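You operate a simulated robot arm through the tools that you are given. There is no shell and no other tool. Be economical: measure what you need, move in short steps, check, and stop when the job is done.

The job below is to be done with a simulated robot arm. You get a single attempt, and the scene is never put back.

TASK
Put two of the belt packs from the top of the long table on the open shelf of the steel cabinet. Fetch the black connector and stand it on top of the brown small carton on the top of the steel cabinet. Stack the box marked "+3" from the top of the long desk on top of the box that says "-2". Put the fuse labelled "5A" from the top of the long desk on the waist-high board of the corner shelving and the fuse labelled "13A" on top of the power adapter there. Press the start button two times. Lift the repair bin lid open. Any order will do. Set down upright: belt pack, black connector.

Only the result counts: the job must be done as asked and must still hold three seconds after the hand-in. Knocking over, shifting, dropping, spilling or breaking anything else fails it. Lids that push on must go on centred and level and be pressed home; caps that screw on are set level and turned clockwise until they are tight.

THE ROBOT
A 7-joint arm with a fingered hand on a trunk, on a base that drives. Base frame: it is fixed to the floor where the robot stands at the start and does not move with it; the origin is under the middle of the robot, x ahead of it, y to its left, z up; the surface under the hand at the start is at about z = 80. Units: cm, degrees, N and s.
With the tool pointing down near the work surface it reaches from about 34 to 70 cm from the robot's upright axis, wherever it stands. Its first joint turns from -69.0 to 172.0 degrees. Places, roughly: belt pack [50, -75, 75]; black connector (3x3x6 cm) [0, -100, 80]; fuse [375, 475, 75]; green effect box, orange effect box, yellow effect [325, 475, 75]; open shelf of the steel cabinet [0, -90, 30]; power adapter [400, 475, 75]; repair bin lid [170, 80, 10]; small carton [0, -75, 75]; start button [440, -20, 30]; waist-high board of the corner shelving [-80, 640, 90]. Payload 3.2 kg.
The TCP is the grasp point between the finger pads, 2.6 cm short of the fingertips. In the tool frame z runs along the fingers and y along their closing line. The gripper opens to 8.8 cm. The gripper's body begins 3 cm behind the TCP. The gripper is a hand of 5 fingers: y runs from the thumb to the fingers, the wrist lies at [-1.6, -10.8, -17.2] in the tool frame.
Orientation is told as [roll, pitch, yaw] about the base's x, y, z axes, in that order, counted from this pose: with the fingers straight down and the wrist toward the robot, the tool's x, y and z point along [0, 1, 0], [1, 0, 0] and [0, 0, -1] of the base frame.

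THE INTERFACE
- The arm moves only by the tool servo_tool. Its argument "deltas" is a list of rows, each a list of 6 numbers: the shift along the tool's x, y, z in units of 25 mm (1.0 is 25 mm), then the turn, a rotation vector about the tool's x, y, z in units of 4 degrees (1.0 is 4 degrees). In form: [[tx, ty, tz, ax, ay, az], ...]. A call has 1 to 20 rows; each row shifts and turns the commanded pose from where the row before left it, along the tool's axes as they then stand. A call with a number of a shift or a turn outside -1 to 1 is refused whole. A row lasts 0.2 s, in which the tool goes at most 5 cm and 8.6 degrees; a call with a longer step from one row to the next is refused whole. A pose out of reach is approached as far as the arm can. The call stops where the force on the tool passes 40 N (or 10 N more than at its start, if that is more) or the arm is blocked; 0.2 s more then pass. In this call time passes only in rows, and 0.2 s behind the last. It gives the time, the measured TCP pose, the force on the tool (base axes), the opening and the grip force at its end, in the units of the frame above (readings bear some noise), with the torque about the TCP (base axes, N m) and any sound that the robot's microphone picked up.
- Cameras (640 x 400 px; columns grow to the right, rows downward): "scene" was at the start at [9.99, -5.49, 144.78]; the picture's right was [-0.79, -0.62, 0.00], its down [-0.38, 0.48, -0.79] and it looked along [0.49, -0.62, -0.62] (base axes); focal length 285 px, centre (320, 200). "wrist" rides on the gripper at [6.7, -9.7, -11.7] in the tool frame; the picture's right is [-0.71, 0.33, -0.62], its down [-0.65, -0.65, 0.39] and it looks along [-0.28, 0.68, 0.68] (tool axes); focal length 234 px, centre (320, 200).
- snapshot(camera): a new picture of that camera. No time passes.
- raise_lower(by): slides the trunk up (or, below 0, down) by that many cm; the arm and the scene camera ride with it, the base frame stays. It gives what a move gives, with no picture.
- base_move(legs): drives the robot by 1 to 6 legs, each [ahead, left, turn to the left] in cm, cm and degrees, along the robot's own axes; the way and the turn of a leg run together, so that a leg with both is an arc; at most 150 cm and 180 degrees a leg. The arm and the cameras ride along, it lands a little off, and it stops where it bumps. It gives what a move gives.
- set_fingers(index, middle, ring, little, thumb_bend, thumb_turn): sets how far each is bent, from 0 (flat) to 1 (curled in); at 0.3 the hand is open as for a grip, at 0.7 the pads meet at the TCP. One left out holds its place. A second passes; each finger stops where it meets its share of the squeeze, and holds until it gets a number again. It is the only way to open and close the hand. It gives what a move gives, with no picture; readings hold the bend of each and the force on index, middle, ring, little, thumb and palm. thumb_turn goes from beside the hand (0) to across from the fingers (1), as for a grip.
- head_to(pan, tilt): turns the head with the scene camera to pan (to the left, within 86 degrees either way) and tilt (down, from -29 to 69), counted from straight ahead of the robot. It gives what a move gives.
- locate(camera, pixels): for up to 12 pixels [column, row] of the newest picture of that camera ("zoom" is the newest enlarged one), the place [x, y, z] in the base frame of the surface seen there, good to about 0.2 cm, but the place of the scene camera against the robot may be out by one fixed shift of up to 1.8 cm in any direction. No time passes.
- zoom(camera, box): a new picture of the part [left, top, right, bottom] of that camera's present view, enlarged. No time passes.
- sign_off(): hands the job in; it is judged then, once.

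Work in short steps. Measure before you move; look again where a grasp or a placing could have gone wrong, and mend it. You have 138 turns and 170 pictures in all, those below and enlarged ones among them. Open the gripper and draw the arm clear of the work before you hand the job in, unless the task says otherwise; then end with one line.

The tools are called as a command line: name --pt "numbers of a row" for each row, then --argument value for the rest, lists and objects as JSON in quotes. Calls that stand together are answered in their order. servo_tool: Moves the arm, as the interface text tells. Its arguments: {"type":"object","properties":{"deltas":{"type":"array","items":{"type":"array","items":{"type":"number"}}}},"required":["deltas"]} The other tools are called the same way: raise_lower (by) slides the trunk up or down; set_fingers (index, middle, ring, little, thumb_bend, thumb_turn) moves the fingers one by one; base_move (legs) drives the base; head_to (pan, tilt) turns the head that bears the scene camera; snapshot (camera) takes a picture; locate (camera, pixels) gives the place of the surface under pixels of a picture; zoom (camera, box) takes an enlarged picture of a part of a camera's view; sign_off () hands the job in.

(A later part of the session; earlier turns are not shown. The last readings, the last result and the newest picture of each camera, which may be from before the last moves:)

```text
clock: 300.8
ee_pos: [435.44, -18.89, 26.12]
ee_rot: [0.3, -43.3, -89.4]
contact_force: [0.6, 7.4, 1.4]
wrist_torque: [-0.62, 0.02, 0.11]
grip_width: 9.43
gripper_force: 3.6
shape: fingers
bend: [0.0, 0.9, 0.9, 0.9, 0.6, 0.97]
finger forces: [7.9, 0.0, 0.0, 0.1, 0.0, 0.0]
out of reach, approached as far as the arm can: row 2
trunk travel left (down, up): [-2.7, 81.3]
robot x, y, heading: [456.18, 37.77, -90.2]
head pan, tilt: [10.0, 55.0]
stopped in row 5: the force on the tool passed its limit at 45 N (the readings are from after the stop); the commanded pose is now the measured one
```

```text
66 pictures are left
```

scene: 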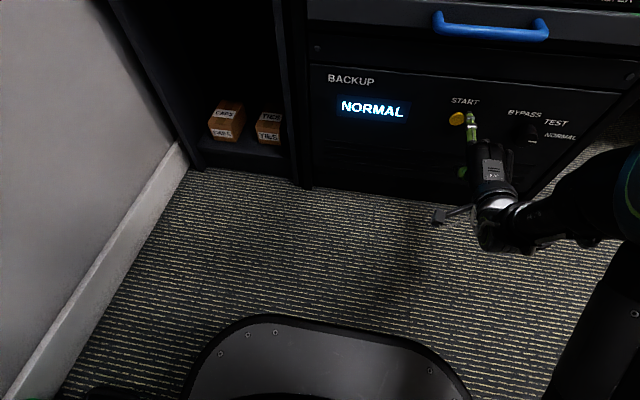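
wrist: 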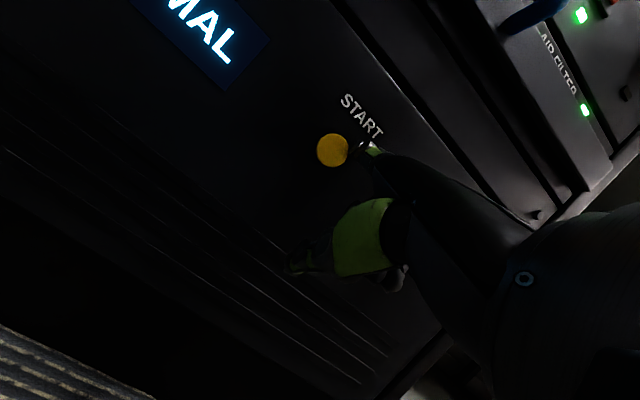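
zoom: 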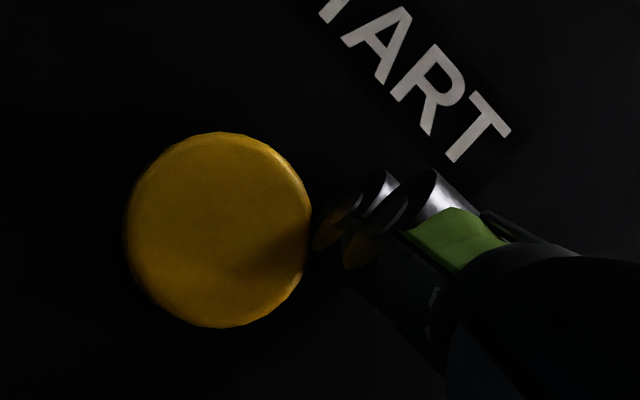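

The button face hasn't moved (-24.03) and there was no click: the finger met the panel just right of it. I retreat 2.5 cm, shift 1.6 cm left and 0.4 down, and check.

servo_tool --pt "0 -0.72 -0.695 0 0 0" --pt "0.62 -0.1 0.11 0.15 0 0"

zoom --camera "wrist" --box '[270, 100, 400, 190]'

zoom --camera "scene" --box '[410, 70, 530, 170]'

```text
clock: 301.4
ee_pos: [436.2, -16.35, 26.0]
ee_rot: [0.3, -42.6, -89.1]
contact_force: [0.2, -0.5, 0.8]
wrist_torque: [0.0, 0.0, 0.03]
grip_width: 9.08
gripper_force: 0.1
shape: fingers
bend: [0.0, 0.9, 0.9, 0.9, 0.6, 0.97]
finger forces: [0.1, 0.0, 0.0, 0.0, 0.0, 0.1]
out of reach, approached as far as the arm can: row 2
trunk travel left (down, up): [-2.7, 81.3]
robot x, y, heading: [455.98, 37.54, -90.1]
head pan, tilt: [10.0, 55.0]
```

```text
4.44 times, centred on (335, 145) of wrist
```

zoom: 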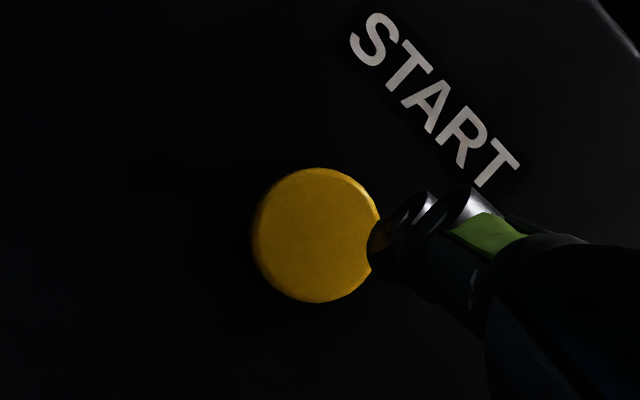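

```text
4.00 times, centred on (470, 120) of scene
```

zoom: 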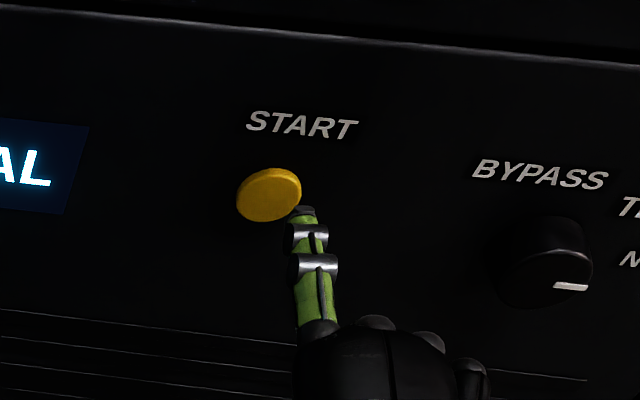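

The arm is at its edge again, so I use the base: 0.9 cm left, then 1.6 cm ahead.

base_move --legs '[[0, 0.9, 0], [1.6, 0, 0]]'

zoom --camera "wrist" --box '[270, 100, 400, 190]'

```text
clock: 302.5
ee_pos: [437.03, -17.98, 25.95]
ee_rot: [0.3, -42.6, -89.1]
contact_force: [-0.3, -0.6, -1.0]
wrist_torque: [0.01, 0.0, 0.04]
grip_width: 9.09
gripper_force: 0.2
shape: fingers
bend: [0.0, 0.9, 0.9, 0.9, 0.6, 0.97]
finger forces: [0.0, 0.0, 0.0, 0.1, 0.1, 0.0]
trunk travel left (down, up): [-2.7, 81.3]
robot x, y, heading: [457.11, 36.51, -89.8]
head pan, tilt: [10.0, 55.0]
```

```text
4.44 times, centred on (335, 145) of wrist
```

zoom: 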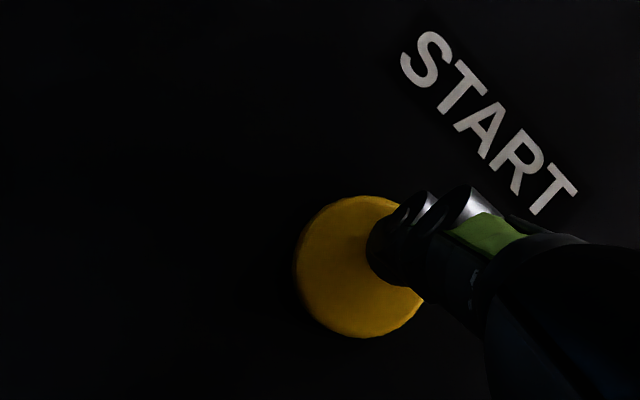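

The tip is right before the button, slightly high. I lower 0.4 cm and push ahead 0.7 cm for the first press.

raise_lower --by -0.4

base_move --legs '[[0.8, 0, 0]]'

snapshot --camera "scene"

```text
clock: 303.0
ee_pos: [437.1, -17.97, 25.6]
ee_rot: [0.4, -42.4, -89.2]
contact_force: [0.6, -0.8, -0.2]
wrist_torque: [0.03, 0.04, 0.01]
grip_width: 9.08
gripper_force: 0.1
shape: fingers
bend: [0.0, 0.9, 0.9, 0.9, 0.6, 0.97]
finger forces: [0.1, 0.0, 0.1, 0.1, 0.0, 0.0]
trunk travel left (down, up): [-2.3, 81.7]
robot x, y, heading: [457.1, 35.98, -90.0]
head pan, tilt: [10.0, 55.0]
```

```text
clock: 303.8
ee_pos: [437.01, -18.72, 25.59]
ee_rot: [0.4, -42.6, -89.1]
contact_force: [-0.4, 15.5, -2.2]
wrist_torque: [-0.95, 0.05, 0.16]
grip_width: 9.15
gripper_force: 8.6
shape: fingers
bend: [0.0, 0.9, 0.9, 0.9, 0.6, 0.97]
finger forces: [16.2, 0.0, 0.0, 0.0, 0.0, 0.1]
trunk travel left (down, up): [-2.3, 81.7]
robot x, y, heading: [457.23, 35.4, -90.0]
head pan, tilt: [10.0, 55.0]
heard: click
```

```text
62 pictures are left
```

scene: 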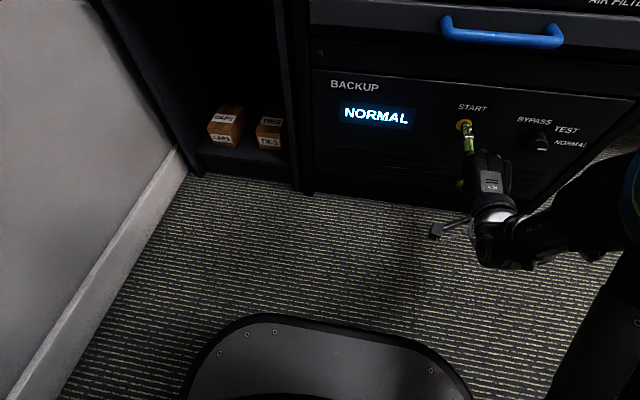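

Click heard — first press done. I back off 1.5 cm and press again the same way.

base_move --legs '[[-1.6, 0, 0]]'

base_move --legs '[[1.65, 0, 0]]'

```text
clock: 304.5
ee_pos: [437.15, -17.18, 25.42]
ee_rot: [0.5, -42.6, -89.1]
contact_force: [-0.2, -1.0, 0.2]
wrist_torque: [0.03, 0.02, 0.0]
grip_width: 9.1
gripper_force: 0.1
shape: fingers
bend: [0.0, 0.9, 0.9, 0.9, 0.6, 0.97]
finger forces: [0.1, 0.0, 0.0, 0.0, 0.0, 0.0]
trunk travel left (down, up): [-2.3, 81.7]
robot x, y, heading: [457.09, 37.15, -89.7]
head pan, tilt: [10.0, 55.0]
```

```text
clock: 305.3
ee_pos: [436.99, -18.66, 25.44]
ee_rot: [0.5, -42.2, -89.3]
contact_force: [0.7, 14.9, -4.9]
wrist_torque: [-1.16, -0.04, -0.05]
grip_width: 9.29
gripper_force: 4.5
shape: fingers
bend: [0.0, 0.9, 0.9, 0.9, 0.6, 0.97]
finger forces: [9.6, 0.0, 0.1, 0.0, 0.0, 0.1]
trunk travel left (down, up): [-2.3, 81.7]
robot x, y, heading: [457.38, 35.29, -90.2]
head pan, tilt: [10.0, 55.0]
heard: click
```

Second click heard: the button is done. I back off 18 cm, raise the trunk, retract the hand and untilt it.

base_move --legs '[[-20, 0, 0]]'

raise_lower --by 40

raise_lower --by 35

servo_tool --pt "-0.6 -0.57 -0.55 0 0 0" --pt "-0.6 -0.57 -0.55 0 0 0" --pt "-0.6 -0.57 -0.55 0 0 0" --pt "-0.6 -0.57 -0.55 0 0 0" --pt "0 0 0 1 0 0" --pt "0 0 0 1 0 0" --pt "0 0 0 1 0 0" --pt "0 0 0 1 0 0" --pt "0 0 0 1 0 0" --pt "0 0 0 1 0 0" --pt "0 0 0 1 0 0" --pt "0 0 0 1 0 0" --pt "0 0 0 1 0 0" --pt "0 0 0 1 0 0" --pt "0 0 0 0.6 0 0"

set_fingers --index 0.42 --middle 0.42 --ring 0.42 --little 0.42 --thumb_bend 0.42

head_to --pan -50 --tilt 45

snapshot --camera "scene"

```text
clock: 306.9
ee_pos: [437.04, 1.62, 25.37]
ee_rot: [0.4, -42.1, -89.2]
contact_force: [-0.2, -0.1, -0.2]
wrist_torque: [0.0, -0.01, 0.03]
grip_width: 9.05
gripper_force: 0.1
shape: fingers
bend: [0.0, 0.9, 0.9, 0.9, 0.6, 0.97]
finger forces: [0.0, 0.0, 0.0, 0.0, 0.0, 0.0]
trunk travel left (down, up): [-2.3, 81.7]
robot x, y, heading: [457.24, 55.77, -90.3]
head pan, tilt: [10.0, 55.0]
```

```text
clock: 310.7
ee_pos: [436.92, 1.6, 65.33]
ee_rot: [0.6, -42.2, -89.2]
contact_force: [0.2, 0.4, 0.5]
wrist_torque: [0.01, 0.01, -0.01]
grip_width: 9.04
gripper_force: 0.2
shape: fingers
bend: [0.0, 0.9, 0.9, 0.9, 0.6, 0.97]
finger forces: [0.0, 0.0, 0.1, 0.0, 0.0, 0.0]
trunk travel left (down, up): [-42.3, 41.7]
robot x, y, heading: [457.3, 55.52, -90.1]
head pan, tilt: [10.0, 55.0]
```

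```text
clock: 314.1
ee_pos: [437.06, 1.56, 100.42]
ee_rot: [0.5, -42.3, -89.2]
contact_force: [0.6, 0.6, 0.4]
wrist_torque: [-0.02, 0.0, 0.02]
grip_width: 9.05
gripper_force: 0.0
shape: fingers
bend: [0.0, 0.9, 0.9, 0.9, 0.6, 0.97]
finger forces: [0.0, 0.0, 0.0, 0.0, 0.0, 0.0]
trunk travel left (down, up): [-77.3, 6.7]
robot x, y, heading: [457.09, 55.85, -90.2]
head pan, tilt: [10.0, 55.0]
```

```text
clock: 317.4
ee_pos: [430.89, 9.34, 100.53]
ee_rot: [0.3, 0.1, -88.8]
contact_force: [0.4, -0.1, 1.0]
wrist_torque: [-0.02, -0.01, 0.01]
grip_width: 9.07
gripper_force: 0.0
shape: fingers
bend: [0.0, 0.9, 0.9, 0.9, 0.6, 0.97]
finger forces: [0.0, 0.0, 0.0, 0.0, 0.1, 0.1]
trunk travel left (down, up): [-77.3, 6.7]
robot x, y, heading: [457.19, 55.58, -90.1]
head pan, tilt: [10.0, 55.0]
```

```text
clock: 318.4
ee_pos: [430.91, 9.33, 100.6]
ee_rot: [0.4, 0.2, -88.8]
contact_force: [0.5, -0.1, 0.0]
wrist_torque: [-0.01, 0.03, 0.01]
grip_width: 6.25
gripper_force: 0.1
shape: fingers
bend: [0.42, 0.42, 0.42, 0.42, 0.42, 0.97]
finger forces: [0.1, 0.0, 0.0, 0.1, 0.0, 0.0]
trunk travel left (down, up): [-77.3, 6.7]
robot x, y, heading: [457.3, 55.93, -90.0]
head pan, tilt: [10.0, 55.0]
```

```text
clock: 319.6
ee_pos: [430.85, 9.49, 100.61]
ee_rot: [0.4, 0.3, -89.0]
contact_force: [1.4, -0.7, -0.3]
wrist_torque: [-0.01, 0.0, 0.01]
grip_width: 6.28
gripper_force: 0.2
shape: fingers
bend: [0.42, 0.42, 0.42, 0.42, 0.42, 0.97]
finger forces: [0.0, 0.0, 0.0, 0.0, 0.1, 0.0]
trunk travel left (down, up): [-77.3, 6.7]
robot x, y, heading: [457.54, 55.6, -90.1]
head pan, tilt: [-50.0, 45.0]
```

```text
61 pictures are left
```

scene: 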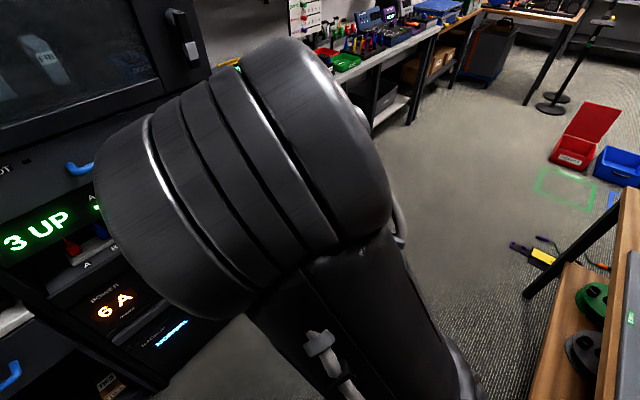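

Posture is good. I retrace the known corridor: strafe right along y≈50, back up through x≈237 to y≈232, then west and north.

base_move --legs '[[6, -110, 0], [0, -110, 0], [-150, 0, 0], [-32, 0, 0], [0, -100, 0], [-80, 0, 0]]'

base_move --legs '[[0, 0, 135]]'

head_to --pan 5 --tilt 20

snapshot --camera "scene"

```text
clock: 327.7
ee_pos: [276.38, 10.77, 100.73]
ee_rot: [0.6, 0.1, -101.5]
contact_force: [0.1, 1.1, 0.0]
wrist_torque: [-0.01, -0.03, 0.0]
grip_width: 6.28
gripper_force: 0.0
shape: fingers
bend: [0.42, 0.42, 0.42, 0.42, 0.42, 0.97]
finger forces: [0.1, 0.0, 0.0, 0.1, 0.0, 0.1]
trunk travel left (down, up): [-77.3, 6.7]
robot x, y, heading: [312.25, 49.57, -102.9]
head pan, tilt: [-50.0, 45.0]
stopped in leg 2: the robot was blocked; the commanded pose is now the measured one
```

```text
clock: 333.8
ee_pos: [365.62, 53.26, 100.65]
ee_rot: [0.3, 0.1, 34.4]
contact_force: [-0.6, 0.0, -0.2]
wrist_torque: [0.0, 0.01, 0.03]
grip_width: 6.27
gripper_force: 0.0
shape: fingers
bend: [0.42, 0.42, 0.42, 0.42, 0.42, 0.97]
finger forces: [0.0, 0.0, 0.0, 0.1, 0.1, 0.0]
trunk travel left (down, up): [-77.3, 6.7]
robot x, y, heading: [312.64, 49.84, 32.8]
head pan, tilt: [-50.0, 45.0]
```

```text
clock: 335.0
ee_pos: [365.54, 53.28, 100.52]
ee_rot: [0.3, 0.2, 34.3]
contact_force: [-0.1, -0.3, 0.8]
wrist_torque: [0.01, -0.02, 0.01]
grip_width: 6.28
gripper_force: 0.1
shape: fingers
bend: [0.42, 0.42, 0.42, 0.42, 0.42, 0.97]
finger forces: [0.1, 0.0, 0.0, 0.0, 0.0, 0.1]
trunk travel left (down, up): [-77.3, 6.7]
robot x, y, heading: [312.24, 49.62, 32.8]
head pan, tilt: [5.0, 20.0]
```

```text
60 pictures are left
```

scene: 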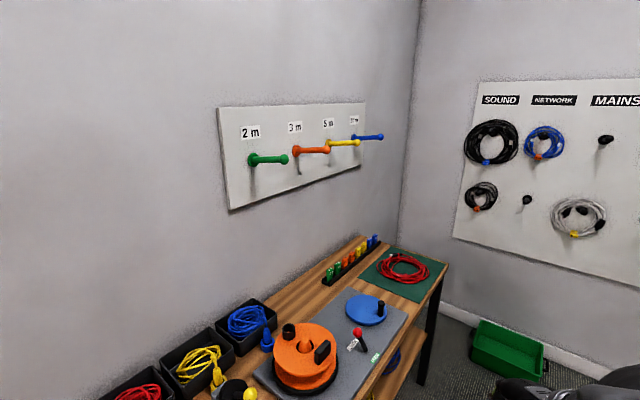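

The strafe was blocked at x≈312 by something on the +y side. I look at the floor to my left before moving on.

head_to --pan 82 --tilt 60

snapshot --camera "scene"

locate --camera "scene" --pixels '[[320, 200], [200, 200], [440, 200], [320, 300], [200, 300], [440, 300], [320, 120]]'

```text
clock: 336.5
ee_pos: [365.55, 53.17, 100.64]
ee_rot: [0.3, 0.0, 34.5]
contact_force: [-0.8, -0.6, 0.6]
wrist_torque: [-0.02, 0.01, 0.0]
grip_width: 6.25
gripper_force: 0.0
shape: fingers
bend: [0.42, 0.42, 0.42, 0.42, 0.42, 0.97]
finger forces: [0.0, 0.1, 0.0, 0.0, 0.0, 0.0]
trunk travel left (down, up): [-77.3, 6.7]
robot x, y, heading: [312.35, 50.21, 33.0]
head pan, tilt: [82.0, 60.0]
```

```text
59 pictures are left
```

scene: 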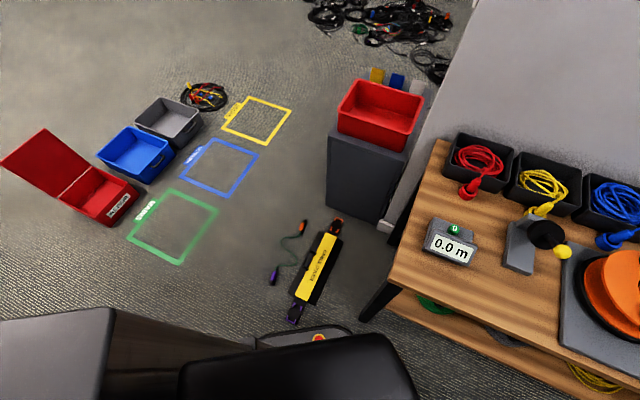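

```text
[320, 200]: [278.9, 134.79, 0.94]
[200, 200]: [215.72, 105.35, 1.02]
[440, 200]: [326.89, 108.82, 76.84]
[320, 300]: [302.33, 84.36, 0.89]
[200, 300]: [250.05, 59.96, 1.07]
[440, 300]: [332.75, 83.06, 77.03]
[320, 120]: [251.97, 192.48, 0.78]
```

I compare the cable cover's ends with my earlier readings to see whether it moved.

locate --camera "scene" --pixels '[[336, 225], [296, 312], [320, 262], [272, 280], [303, 228], [325, 240], [305, 295], [365, 318], [300, 335]]'

zoom --camera "scene" --box '[230, 200, 410, 360]'

```text
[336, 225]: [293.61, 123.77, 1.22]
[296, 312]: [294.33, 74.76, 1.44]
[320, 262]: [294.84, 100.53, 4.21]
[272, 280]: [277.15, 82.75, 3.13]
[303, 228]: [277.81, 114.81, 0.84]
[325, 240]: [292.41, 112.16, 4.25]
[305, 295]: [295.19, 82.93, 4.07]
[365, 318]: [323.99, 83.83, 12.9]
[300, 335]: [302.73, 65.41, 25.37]
```

```text
2.50 times, centred on (320, 280) of scene
```

zoom: 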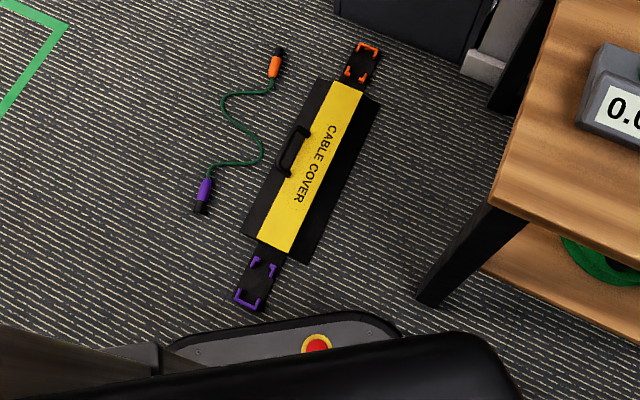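

The cover seems in place; my base just bumped its end. I leave with more clearance: via y≈28 to x≈235, then north up the corridor facing +y.

base_move --legs '[[-12, -18.5, 0], [-64.6, 42, 0], [0, 0, 57], [150, 0, 0], [52, 0, 0]]'

head_to --pan -15 --tilt 25

snapshot --camera "scene"

```text
clock: 354.1
ee_pos: [262.07, 274.94, 100.65]
ee_rot: [0.3, 0.2, 91.3]
contact_force: [-0.2, -0.3, 0.1]
wrist_torque: [0.0, 0.01, 0.0]
grip_width: 6.25
gripper_force: 0.1
shape: fingers
bend: [0.42, 0.42, 0.42, 0.42, 0.42, 0.97]
finger forces: [0.0, 0.0, 0.2, 0.0, 0.0, 0.1]
trunk travel left (down, up): [-77.3, 6.7]
robot x, y, heading: [235.78, 228.46, 89.9]
head pan, tilt: [82.0, 60.0]
```

```text
clock: 355.8
ee_pos: [262.03, 275.04, 100.58]
ee_rot: [0.4, 0.1, 91.3]
contact_force: [-0.8, 0.4, -1.1]
wrist_torque: [-0.03, -0.03, 0.03]
grip_width: 6.28
gripper_force: 0.2
shape: fingers
bend: [0.42, 0.42, 0.42, 0.42, 0.42, 0.97]
finger forces: [0.0, 0.1, 0.0, 0.1, 0.0, 0.1]
trunk travel left (down, up): [-77.3, 6.7]
robot x, y, heading: [235.46, 228.72, 90.0]
head pan, tilt: [-15.0, 25.0]
```

```text
57 pictures are left
```

scene: 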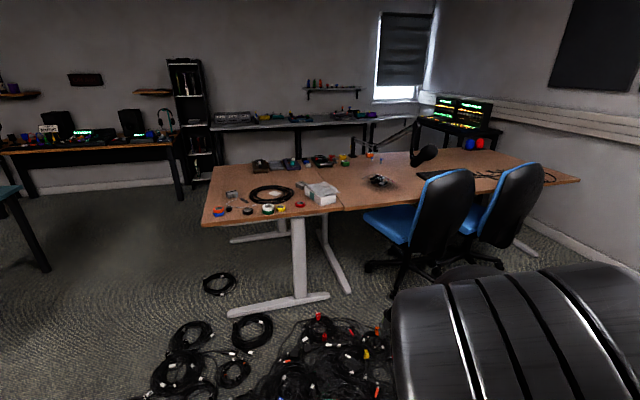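

The desk ahead carries several objects. I zoom in and locate the effect boxes, fuses and adapter.

zoom --camera "scene" --box '[190, 130, 400, 230]'

locate --camera "scene" --pixels '[[262, 163], [295, 163], [322, 160], [345, 158], [375, 155], [205, 222], [340, 210], [550, 180], [320, 192], [230, 165], [220, 285], [430, 155]]'

```text
3.05 times, centred on (295, 180) of scene
```

zoom: 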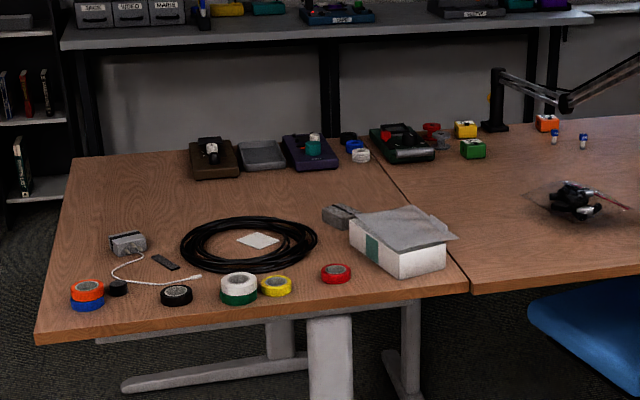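

```text
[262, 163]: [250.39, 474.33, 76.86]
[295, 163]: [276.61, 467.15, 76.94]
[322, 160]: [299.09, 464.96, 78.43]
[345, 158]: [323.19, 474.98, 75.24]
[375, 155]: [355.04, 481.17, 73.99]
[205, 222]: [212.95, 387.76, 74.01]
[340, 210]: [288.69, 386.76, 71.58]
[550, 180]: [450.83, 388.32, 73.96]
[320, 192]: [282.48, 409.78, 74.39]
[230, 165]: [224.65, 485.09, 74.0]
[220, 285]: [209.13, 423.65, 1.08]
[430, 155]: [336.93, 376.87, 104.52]
```

The boxes and fuses are at the desk's far (north) side, so I'll work from the aisle behind it. I measure that aisle.

locate --camera "zoom" --pixels '[[150, 45], [300, 35], [450, 22], [550, 15], [465, 127], [473, 147], [548, 122], [554, 136], [583, 141], [100, 158], [30, 40]]'

zoom --camera "scene" --box '[310, 130, 470, 200]'

```text
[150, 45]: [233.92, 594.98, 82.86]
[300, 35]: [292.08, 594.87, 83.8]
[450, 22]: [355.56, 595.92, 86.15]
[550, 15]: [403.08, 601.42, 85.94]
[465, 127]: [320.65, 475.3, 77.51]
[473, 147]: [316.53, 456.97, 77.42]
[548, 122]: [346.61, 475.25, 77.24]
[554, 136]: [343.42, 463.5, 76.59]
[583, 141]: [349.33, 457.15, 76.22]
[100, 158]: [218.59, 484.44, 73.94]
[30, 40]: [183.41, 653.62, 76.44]
```

```text
4.00 times, centred on (390, 165) of scene
```

zoom: 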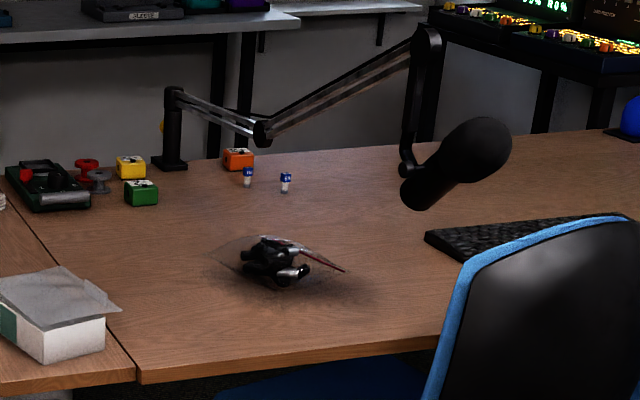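

A microphone boom stands among them; I measure it to keep clear.

locate --camera "zoom" --pixels '[[172, 95], [172, 150], [215, 113], [262, 132], [330, 95], [425, 45], [412, 120], [410, 165], [470, 140], [420, 195]]'

base_move --legs '[[0, 68, 0], [150, 0, 0], [150, 0, 0], [20, 0, 0]]'

head_to --pan -80 --tilt 30

snapshot --camera "scene"

```text
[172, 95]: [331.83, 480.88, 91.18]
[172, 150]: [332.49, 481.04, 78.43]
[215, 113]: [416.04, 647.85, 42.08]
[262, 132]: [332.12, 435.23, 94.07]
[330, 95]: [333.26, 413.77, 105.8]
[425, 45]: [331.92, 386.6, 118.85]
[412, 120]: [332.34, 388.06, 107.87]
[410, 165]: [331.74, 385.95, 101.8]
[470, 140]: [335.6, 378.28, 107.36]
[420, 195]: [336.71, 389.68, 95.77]
```

```text
clock: 362.9
ee_pos: [194.81, 339.16, 100.47]
ee_rot: [0.3, 0.3, 90.9]
contact_force: [-0.4, 0.6, -0.1]
wrist_torque: [-0.05, 0.04, 0.03]
grip_width: 6.28
gripper_force: 0.0
shape: fingers
bend: [0.42, 0.42, 0.42, 0.42, 0.42, 0.97]
finger forces: [0.0, 0.1, 0.0, 0.1, 0.0, 0.0]
trunk travel left (down, up): [-77.3, 6.7]
robot x, y, heading: [168.57, 292.48, 89.7]
head pan, tilt: [-15.0, 25.0]
stopped in leg 2: the robot was blocked; the commanded pose is now the measured one
```

```text
clock: 364.3
ee_pos: [194.86, 338.77, 100.65]
ee_rot: [0.3, 0.1, 91.0]
contact_force: [0.4, -0.1, 0.1]
wrist_torque: [-0.01, -0.02, 0.01]
grip_width: 6.29
gripper_force: 0.1
shape: fingers
bend: [0.42, 0.42, 0.42, 0.42, 0.42, 0.97]
finger forces: [0.1, 0.0, 0.0, 0.0, 0.0, 0.1]
trunk travel left (down, up): [-77.3, 6.7]
robot x, y, heading: [168.09, 292.48, 89.6]
head pan, tilt: [-80.0, 30.0]
```

```text
54 pictures are left
```

scene: 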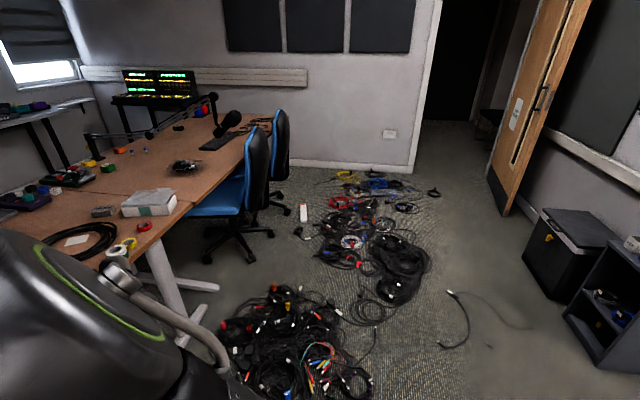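

Floor cables blocked me at y=292. I go back a bit, 50 cm further west, then north past the desk and turn round to face south.

base_move --legs '[[-8, 0, 0], [0, 50, 0], [150, 0, 0], [102, 0, 0], [0, 0, -179.5]]'

head_to --pan 60 --tilt 30

snapshot --camera "scene"

```text
clock: 387.0
ee_pos: [95.94, 488.49, 100.82]
ee_rot: [0.3, 0.1, -86.2]
contact_force: [-0.6, -0.1, 0.4]
wrist_torque: [-0.02, 0.01, 0.01]
grip_width: 6.25
gripper_force: 0.2
shape: fingers
bend: [0.42, 0.42, 0.42, 0.42, 0.42, 0.97]
finger forces: [0.0, 0.0, 0.0, 0.0, 0.1, 0.1]
trunk travel left (down, up): [-77.3, 6.7]
robot x, y, heading: [120.3, 536.22, -87.5]
head pan, tilt: [-80.0, 30.0]
```

```text
clock: 389.2
ee_pos: [96.0, 488.43, 100.73]
ee_rot: [0.3, 0.1, -86.2]
contact_force: [0.0, 0.8, 0.4]
wrist_torque: [0.03, 0.01, 0.02]
grip_width: 6.27
gripper_force: 0.2
shape: fingers
bend: [0.42, 0.42, 0.42, 0.42, 0.42, 0.97]
finger forces: [0.0, 0.1, 0.0, 0.0, 0.0, 0.0]
trunk travel left (down, up): [-77.3, 6.7]
robot x, y, heading: [120.38, 535.76, -87.6]
head pan, tilt: [60.0, 30.0]
```

```text
53 pictures are left
```

scene: 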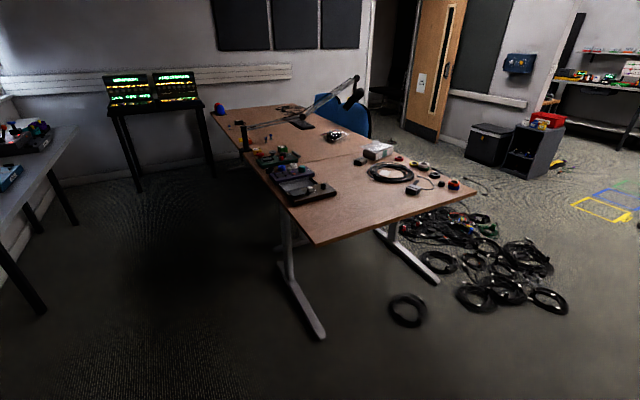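

The aisle is free. I square up and strafe left 225 cm with the hand kept just north of the desk edge.

base_move --legs '[[0, 0, -2.5], [-7, 0, 0], [0, 112, 0], [0, 111, 0]]'

head_to --pan 0 --tilt 48

snapshot --camera "scene"

snapshot --camera "wrist"

```text
clock: 401.2
ee_pos: [315.57, 494.89, 100.66]
ee_rot: [0.4, 0.2, -89.3]
contact_force: [0.7, 0.3, 0.6]
wrist_torque: [0.02, 0.0, 0.03]
grip_width: 6.26
gripper_force: 0.0
shape: fingers
bend: [0.42, 0.42, 0.42, 0.42, 0.42, 0.97]
finger forces: [0.0, 0.0, 0.0, 0.0, 0.1, 0.0]
trunk travel left (down, up): [-77.3, 6.7]
robot x, y, heading: [342.37, 540.88, -90.6]
head pan, tilt: [60.0, 30.0]
```

```text
clock: 402.5
ee_pos: [315.6, 494.91, 100.65]
ee_rot: [0.3, 0.1, -89.3]
contact_force: [-0.3, 0.4, 0.4]
wrist_torque: [0.01, -0.02, 0.0]
grip_width: 6.27
gripper_force: 0.0
shape: fingers
bend: [0.42, 0.42, 0.42, 0.42, 0.42, 0.97]
finger forces: [0.0, 0.1, 0.0, 0.1, 0.1, 0.0]
trunk travel left (down, up): [-77.3, 6.7]
robot x, y, heading: [342.53, 540.83, -90.4]
head pan, tilt: [0.0, 48.0]
```

```text
52 pictures are left
```

scene: 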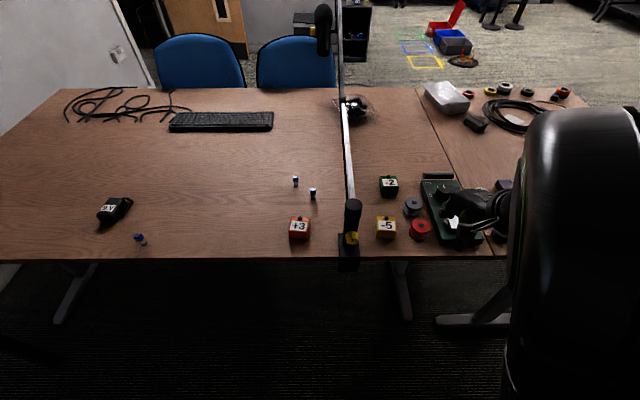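

```text
51 pictures are left
```

wrist: 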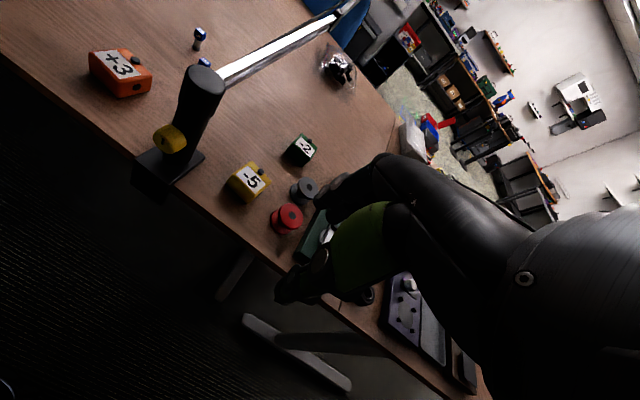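

Orange is "+3", green "-2". I zoom in on the three fuses and the adapter to read the labels.

zoom --camera "scene" --box '[280, 165, 330, 205]'

zoom --camera "scene" --box '[90, 190, 160, 250]'

locate --camera "scene" --pixels '[[295, 177], [312, 189], [295, 185], [313, 197], [140, 236], [105, 210], [120, 200], [112, 218], [139, 243], [302, 238], [389, 190]]'

locate --camera "wrist" --pixels '[[304, 143], [290, 150], [313, 152], [298, 163], [300, 152], [120, 62], [90, 55], [150, 78], [122, 92], [250, 178], [205, 85], [195, 35]]'

```text
10.00 times, centred on (305, 185) of scene
```

zoom: 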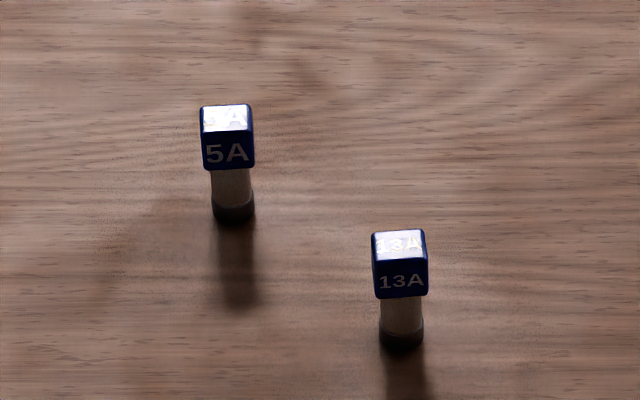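

```text
6.67 times, centred on (125, 220) of scene
```

zoom: 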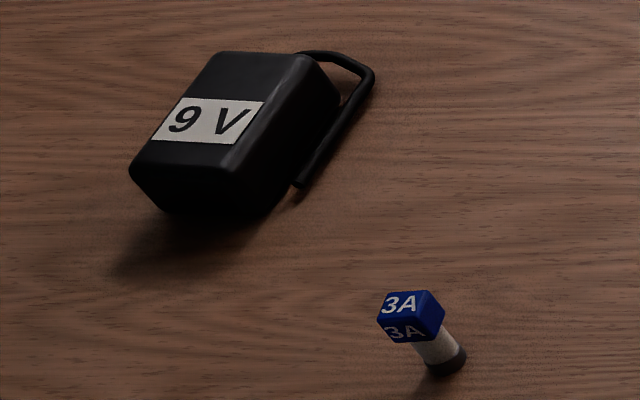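

```text
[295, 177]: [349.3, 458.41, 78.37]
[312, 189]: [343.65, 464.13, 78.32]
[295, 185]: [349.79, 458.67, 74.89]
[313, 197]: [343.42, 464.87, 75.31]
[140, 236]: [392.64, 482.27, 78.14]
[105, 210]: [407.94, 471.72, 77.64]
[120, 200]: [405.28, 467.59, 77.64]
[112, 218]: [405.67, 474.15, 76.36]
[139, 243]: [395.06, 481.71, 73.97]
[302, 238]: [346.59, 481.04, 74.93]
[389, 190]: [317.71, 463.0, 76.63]
```

```text
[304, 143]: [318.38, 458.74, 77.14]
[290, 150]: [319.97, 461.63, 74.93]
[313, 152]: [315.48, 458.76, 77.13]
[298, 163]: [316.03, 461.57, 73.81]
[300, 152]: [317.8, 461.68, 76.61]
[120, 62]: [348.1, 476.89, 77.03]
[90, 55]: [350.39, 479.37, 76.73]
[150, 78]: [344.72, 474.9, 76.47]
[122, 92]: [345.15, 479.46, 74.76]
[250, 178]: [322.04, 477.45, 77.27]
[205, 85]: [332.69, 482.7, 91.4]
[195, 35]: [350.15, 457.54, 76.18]
```

Labels are clear: 5A at (295,180), 13A at (313,192), 3A stays put by the adapter. I take close zooms of +3, -2 and the adapter, with sample points across them to find their edges in one go.

locate --camera "scene" --pixels '[[288, 222], [290, 222], [292, 222], [306, 222], [308, 222], [310, 222], [300, 213], [300, 215], [300, 217], [300, 219], [300, 228], [300, 232]]'

locate --camera "scene" --pixels '[[378, 182], [380, 182], [382, 182], [395, 182], [397, 182], [399, 182], [389, 173], [389, 175], [389, 177], [389, 179], [389, 186], [389, 189]]'

locate --camera "scene" --pixels '[[98, 208], [101, 208], [104, 208], [116, 208], [120, 208], [124, 208], [112, 197], [112, 200], [112, 204], [112, 210], [108, 214], [120, 202]]'

zoom --camera "scene" --box '[280, 205, 320, 245]'

zoom --camera "scene" --box '[368, 165, 410, 205]'

set_fingers --index 0.38 --middle 0.38 --ring 0.38 --little 0.38 --thumb_bend 0.38

base_move --legs '[[0, 32, 0], [16, 0, 0]]'

snapshot --camera "wrist"

```text
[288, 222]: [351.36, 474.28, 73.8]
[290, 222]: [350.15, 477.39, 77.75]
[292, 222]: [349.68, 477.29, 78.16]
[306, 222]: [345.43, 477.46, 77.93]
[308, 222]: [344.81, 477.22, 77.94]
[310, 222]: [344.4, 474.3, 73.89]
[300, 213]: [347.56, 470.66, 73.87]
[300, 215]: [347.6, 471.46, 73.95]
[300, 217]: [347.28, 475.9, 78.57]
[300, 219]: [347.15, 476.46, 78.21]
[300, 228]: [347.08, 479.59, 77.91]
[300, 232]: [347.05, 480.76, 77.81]
```

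```text
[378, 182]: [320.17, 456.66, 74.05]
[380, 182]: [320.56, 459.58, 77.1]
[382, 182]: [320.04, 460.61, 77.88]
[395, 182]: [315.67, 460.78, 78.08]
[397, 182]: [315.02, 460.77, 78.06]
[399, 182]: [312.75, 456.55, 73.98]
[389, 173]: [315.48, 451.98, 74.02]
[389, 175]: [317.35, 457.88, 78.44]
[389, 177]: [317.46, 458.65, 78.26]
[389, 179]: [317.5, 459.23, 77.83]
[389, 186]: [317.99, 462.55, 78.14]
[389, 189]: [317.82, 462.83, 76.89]
```

```text
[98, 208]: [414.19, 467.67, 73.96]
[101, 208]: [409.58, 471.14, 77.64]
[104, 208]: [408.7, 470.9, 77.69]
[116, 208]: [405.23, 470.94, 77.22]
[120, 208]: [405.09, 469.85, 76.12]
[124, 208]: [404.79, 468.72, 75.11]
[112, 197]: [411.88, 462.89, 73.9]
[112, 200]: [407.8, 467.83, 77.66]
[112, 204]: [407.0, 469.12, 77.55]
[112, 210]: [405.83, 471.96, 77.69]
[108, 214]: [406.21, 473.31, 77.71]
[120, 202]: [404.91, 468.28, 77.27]
```

```text
10.00 times, centred on (300, 225) of scene
```

zoom: 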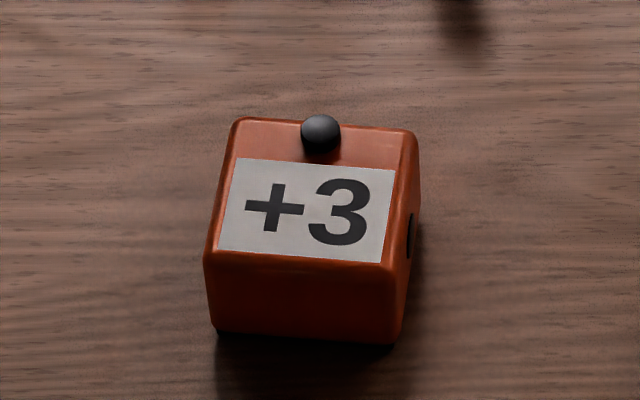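

```text
10.00 times, centred on (389, 185) of scene
```

zoom: 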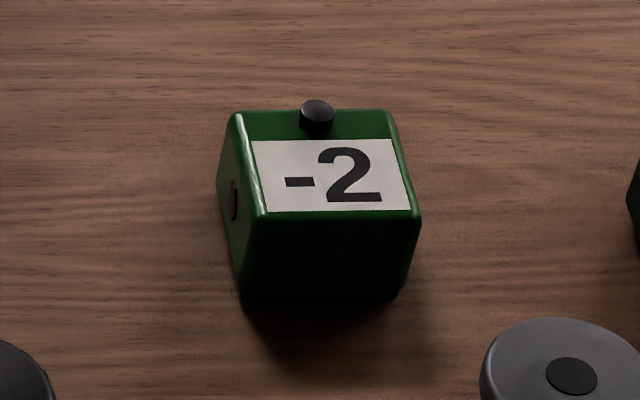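

```text
clock: 403.5
ee_pos: [315.67, 495.03, 100.68]
ee_rot: [0.2, 0.1, -89.4]
contact_force: [0.2, 0.0, 0.5]
wrist_torque: [0.0, 0.04, -0.02]
grip_width: 7.1
gripper_force: 0.0
shape: fingers
bend: [0.38, 0.38, 0.38, 0.38, 0.38, 0.97]
finger forces: [0.1, 0.0, 0.1, 0.1, 0.1, 0.0]
trunk travel left (down, up): [-77.3, 6.7]
robot x, y, heading: [342.28, 541.11, -90.7]
head pan, tilt: [0.0, 48.0]
```

```text
clock: 406.6
ee_pos: [346.77, 478.69, 100.66]
ee_rot: [0.3, 0.1, -89.5]
contact_force: [-0.1, 0.6, 0.0]
wrist_torque: [-0.01, 0.02, 0.03]
grip_width: 7.09
gripper_force: 0.0
shape: fingers
bend: [0.38, 0.38, 0.38, 0.38, 0.38, 0.97]
finger forces: [0.0, 0.0, 0.0, 0.0, 0.1, 0.0]
trunk travel left (down, up): [-77.3, 6.7]
robot x, y, heading: [373.67, 524.64, -90.8]
head pan, tilt: [0.0, 48.0]
```

```text
46 pictures are left
```

wrist: 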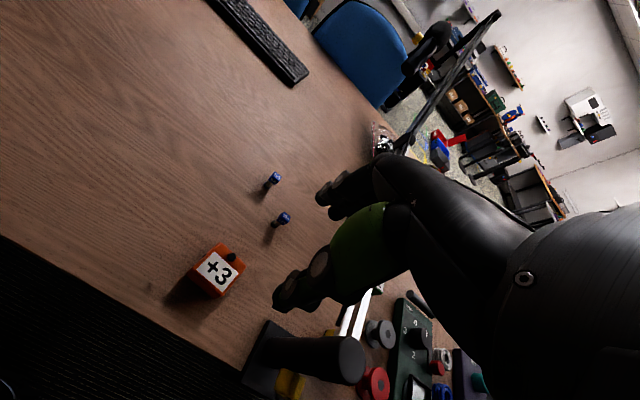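

Measured (with the camera's fixed shift): +3 centre (347.9,476.8), top 77.1; -2 centre (317.9,459.0), top 77.2 with a small knob on its south edge. I align, descend, grip +3, lift it above the boom and carry it over.

set_fingers --index 0.35 --middle 0.35 --ring 0.35 --little 0.35 --thumb_bend 0.36

servo_tool --pt "0.22 0.38 0.8 0 0 0" --pt "0.22 0.38 0.8 0 0 0" --pt "0 0 1 0 0 0" --pt "0 0 1 0 0 0" --pt "0 0 1 0 0 0" --pt "0 0 1 0 0 0" --pt "0 0 1 0 0 0" --pt "0 0 1 0 0 0" --pt "0 0 0.9 0 0 0" --pt "0 0 0.6 0 0 0" --pt "0 0 0.3 0 0 0"

snapshot --camera "wrist"

set_fingers --index 0.62 --middle 0.62 --ring 0.62 --little 0.42 --thumb_bend 0.62

servo_tool --pt "0 0 -0.6 0 0 0" --pt "0 0 -1 0 0 0" --pt "0 0 -1 0 0 0" --pt "0 0 -1 0 0 0" --pt "0 0 -1 0 0 0" --pt "0 0 -1 0 0 0" --pt "0 0 -1 0 0 0" --pt "0 0 -1 0 0 0" --pt "0 0 -1 0 0 0" --pt "0 0 -1 0 0 0" --pt "0 0 -1 0 0 0"

snapshot --camera "wrist"

```text
clock: 407.6
ee_pos: [346.88, 478.77, 100.65]
ee_rot: [0.3, 0.0, -89.6]
contact_force: [-0.2, -0.3, 0.1]
wrist_torque: [-0.01, -0.01, 0.02]
grip_width: 7.6
gripper_force: 0.0
shape: fingers
bend: [0.35, 0.35, 0.35, 0.35, 0.36, 0.97]
finger forces: [0.1, 0.0, 0.1, 0.1, 0.0, 0.1]
trunk travel left (down, up): [-77.3, 6.7]
robot x, y, heading: [373.68, 524.12, -90.9]
head pan, tilt: [0.0, 48.0]
```

```text
clock: 410.0
ee_pos: [348.03, 476.8, 77.13]
ee_rot: [0.5, 0.1, -89.5]
contact_force: [-0.7, -0.7, 0.4]
wrist_torque: [-0.01, 0.01, -0.04]
grip_width: 7.64
gripper_force: 0.3
shape: fingers
bend: [0.35, 0.35, 0.35, 0.35, 0.36, 0.97]
finger forces: [0.1, 0.0, 0.0, 0.0, 0.1, 0.1]
trunk travel left (down, up): [-77.3, 6.7]
robot x, y, heading: [373.32, 524.82, -90.7]
head pan, tilt: [0.0, 48.0]
```

```text
45 pictures are left
```

wrist: 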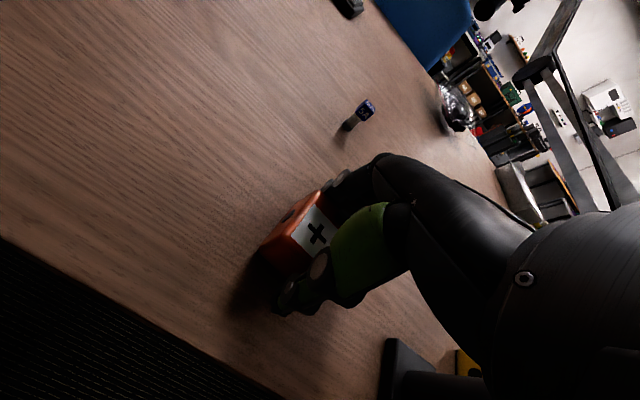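

```text
clock: 411.0
ee_pos: [348.1, 476.73, 77.23]
ee_rot: [0.3, 0.1, -89.6]
contact_force: [0.0, -2.2, 2.1]
wrist_torque: [-0.12, -0.05, 0.03]
grip_width: 6.39
gripper_force: 23.1
shape: fingers
bend: [0.46, 0.53, 0.54, 0.42, 0.45, 0.95]
finger forces: [11.6, 7.2, 5.2, 0.0, 22.8, 0.0]
trunk travel left (down, up): [-77.3, 6.7]
robot x, y, heading: [373.92, 524.72, -91.0]
head pan, tilt: [0.0, 48.0]
```

```text
clock: 413.4
ee_pos: [347.8, 476.87, 103.69]
ee_rot: [0.3, 0.1, -89.5]
contact_force: [0.2, -0.4, -1.2]
wrist_torque: [0.01, 0.01, 0.02]
grip_width: 6.37
gripper_force: 23.1
shape: fingers
bend: [0.46, 0.53, 0.54, 0.42, 0.45, 0.95]
finger forces: [10.9, 6.9, 5.0, 0.0, 23.3, 0.0]
trunk travel left (down, up): [-77.3, 6.7]
robot x, y, heading: [373.36, 524.68, -90.8]
head pan, tilt: [0.0, 48.0]
```

```text
44 pictures are left
```

wrist: 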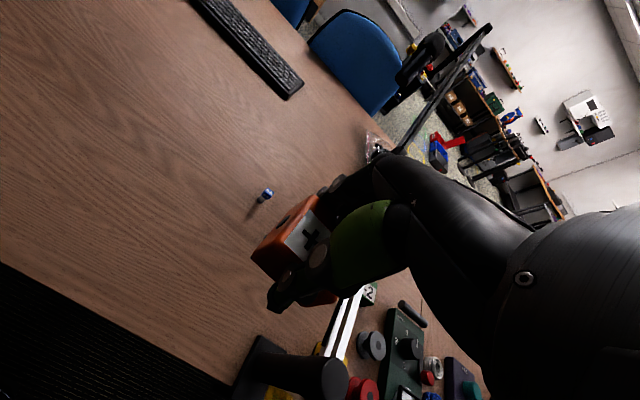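

+3 is held firmly (bottom ≈4.2 cm below TCP). I carry it over the boom to above -2 and lower to about 5 cm above it, then look.

base_move --legs '[[0, -30.1, 0], [8, 0, 0]]'

servo_tool --pt "0 0.86 0 0 0 0" --pt "0 0.86 0 0 0 0" --pt "0 0.86 0 0 0 0" --pt "0 0.86 0 0 0 0" --pt "0 0 1 0 0 0" --pt "0 0 1 0 0 0" --pt "0 0 1 0 0 0" --pt "0 0 1 0 0 0" --pt "0 0 1 0 0 0" --pt "0 0 1 0 0 0" --pt "0 0 0.8 0 0 0"

snapshot --camera "wrist"

snapshot --camera "scene"

```text
clock: 416.1
ee_pos: [317.71, 469.25, 103.58]
ee_rot: [0.2, 0.2, -89.4]
contact_force: [-0.4, 0.1, -2.3]
wrist_torque: [-0.03, 0.02, 0.0]
grip_width: 6.38
gripper_force: 22.9
shape: fingers
bend: [0.46, 0.53, 0.54, 0.42, 0.45, 0.95]
finger forces: [10.8, 6.9, 5.0, 0.1, 23.4, 0.1]
trunk travel left (down, up): [-77.3, 6.7]
robot x, y, heading: [343.64, 517.11, -90.5]
head pan, tilt: [0.0, 48.0]
```

```text
clock: 418.6
ee_pos: [317.89, 460.62, 86.49]
ee_rot: [0.3, 0.1, -89.4]
contact_force: [0.2, -0.4, -1.9]
wrist_torque: [0.02, -0.04, 0.02]
grip_width: 6.39
gripper_force: 22.8
shape: fingers
bend: [0.46, 0.53, 0.55, 0.42, 0.45, 0.94]
finger forces: [10.9, 6.7, 5.0, 0.1, 23.4, 0.0]
trunk travel left (down, up): [-77.3, 6.7]
robot x, y, heading: [343.61, 517.14, -90.7]
head pan, tilt: [0.0, 48.0]
```

```text
43 pictures are left
```

wrist: 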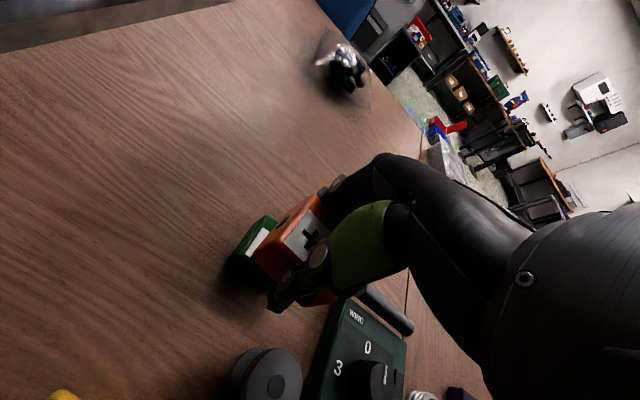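

```text
42 pictures are left
```

scene: 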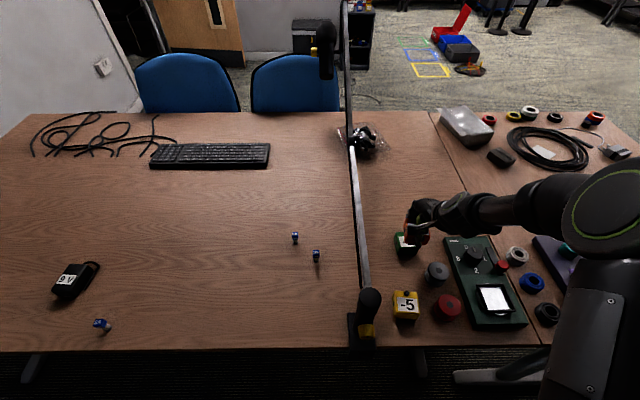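

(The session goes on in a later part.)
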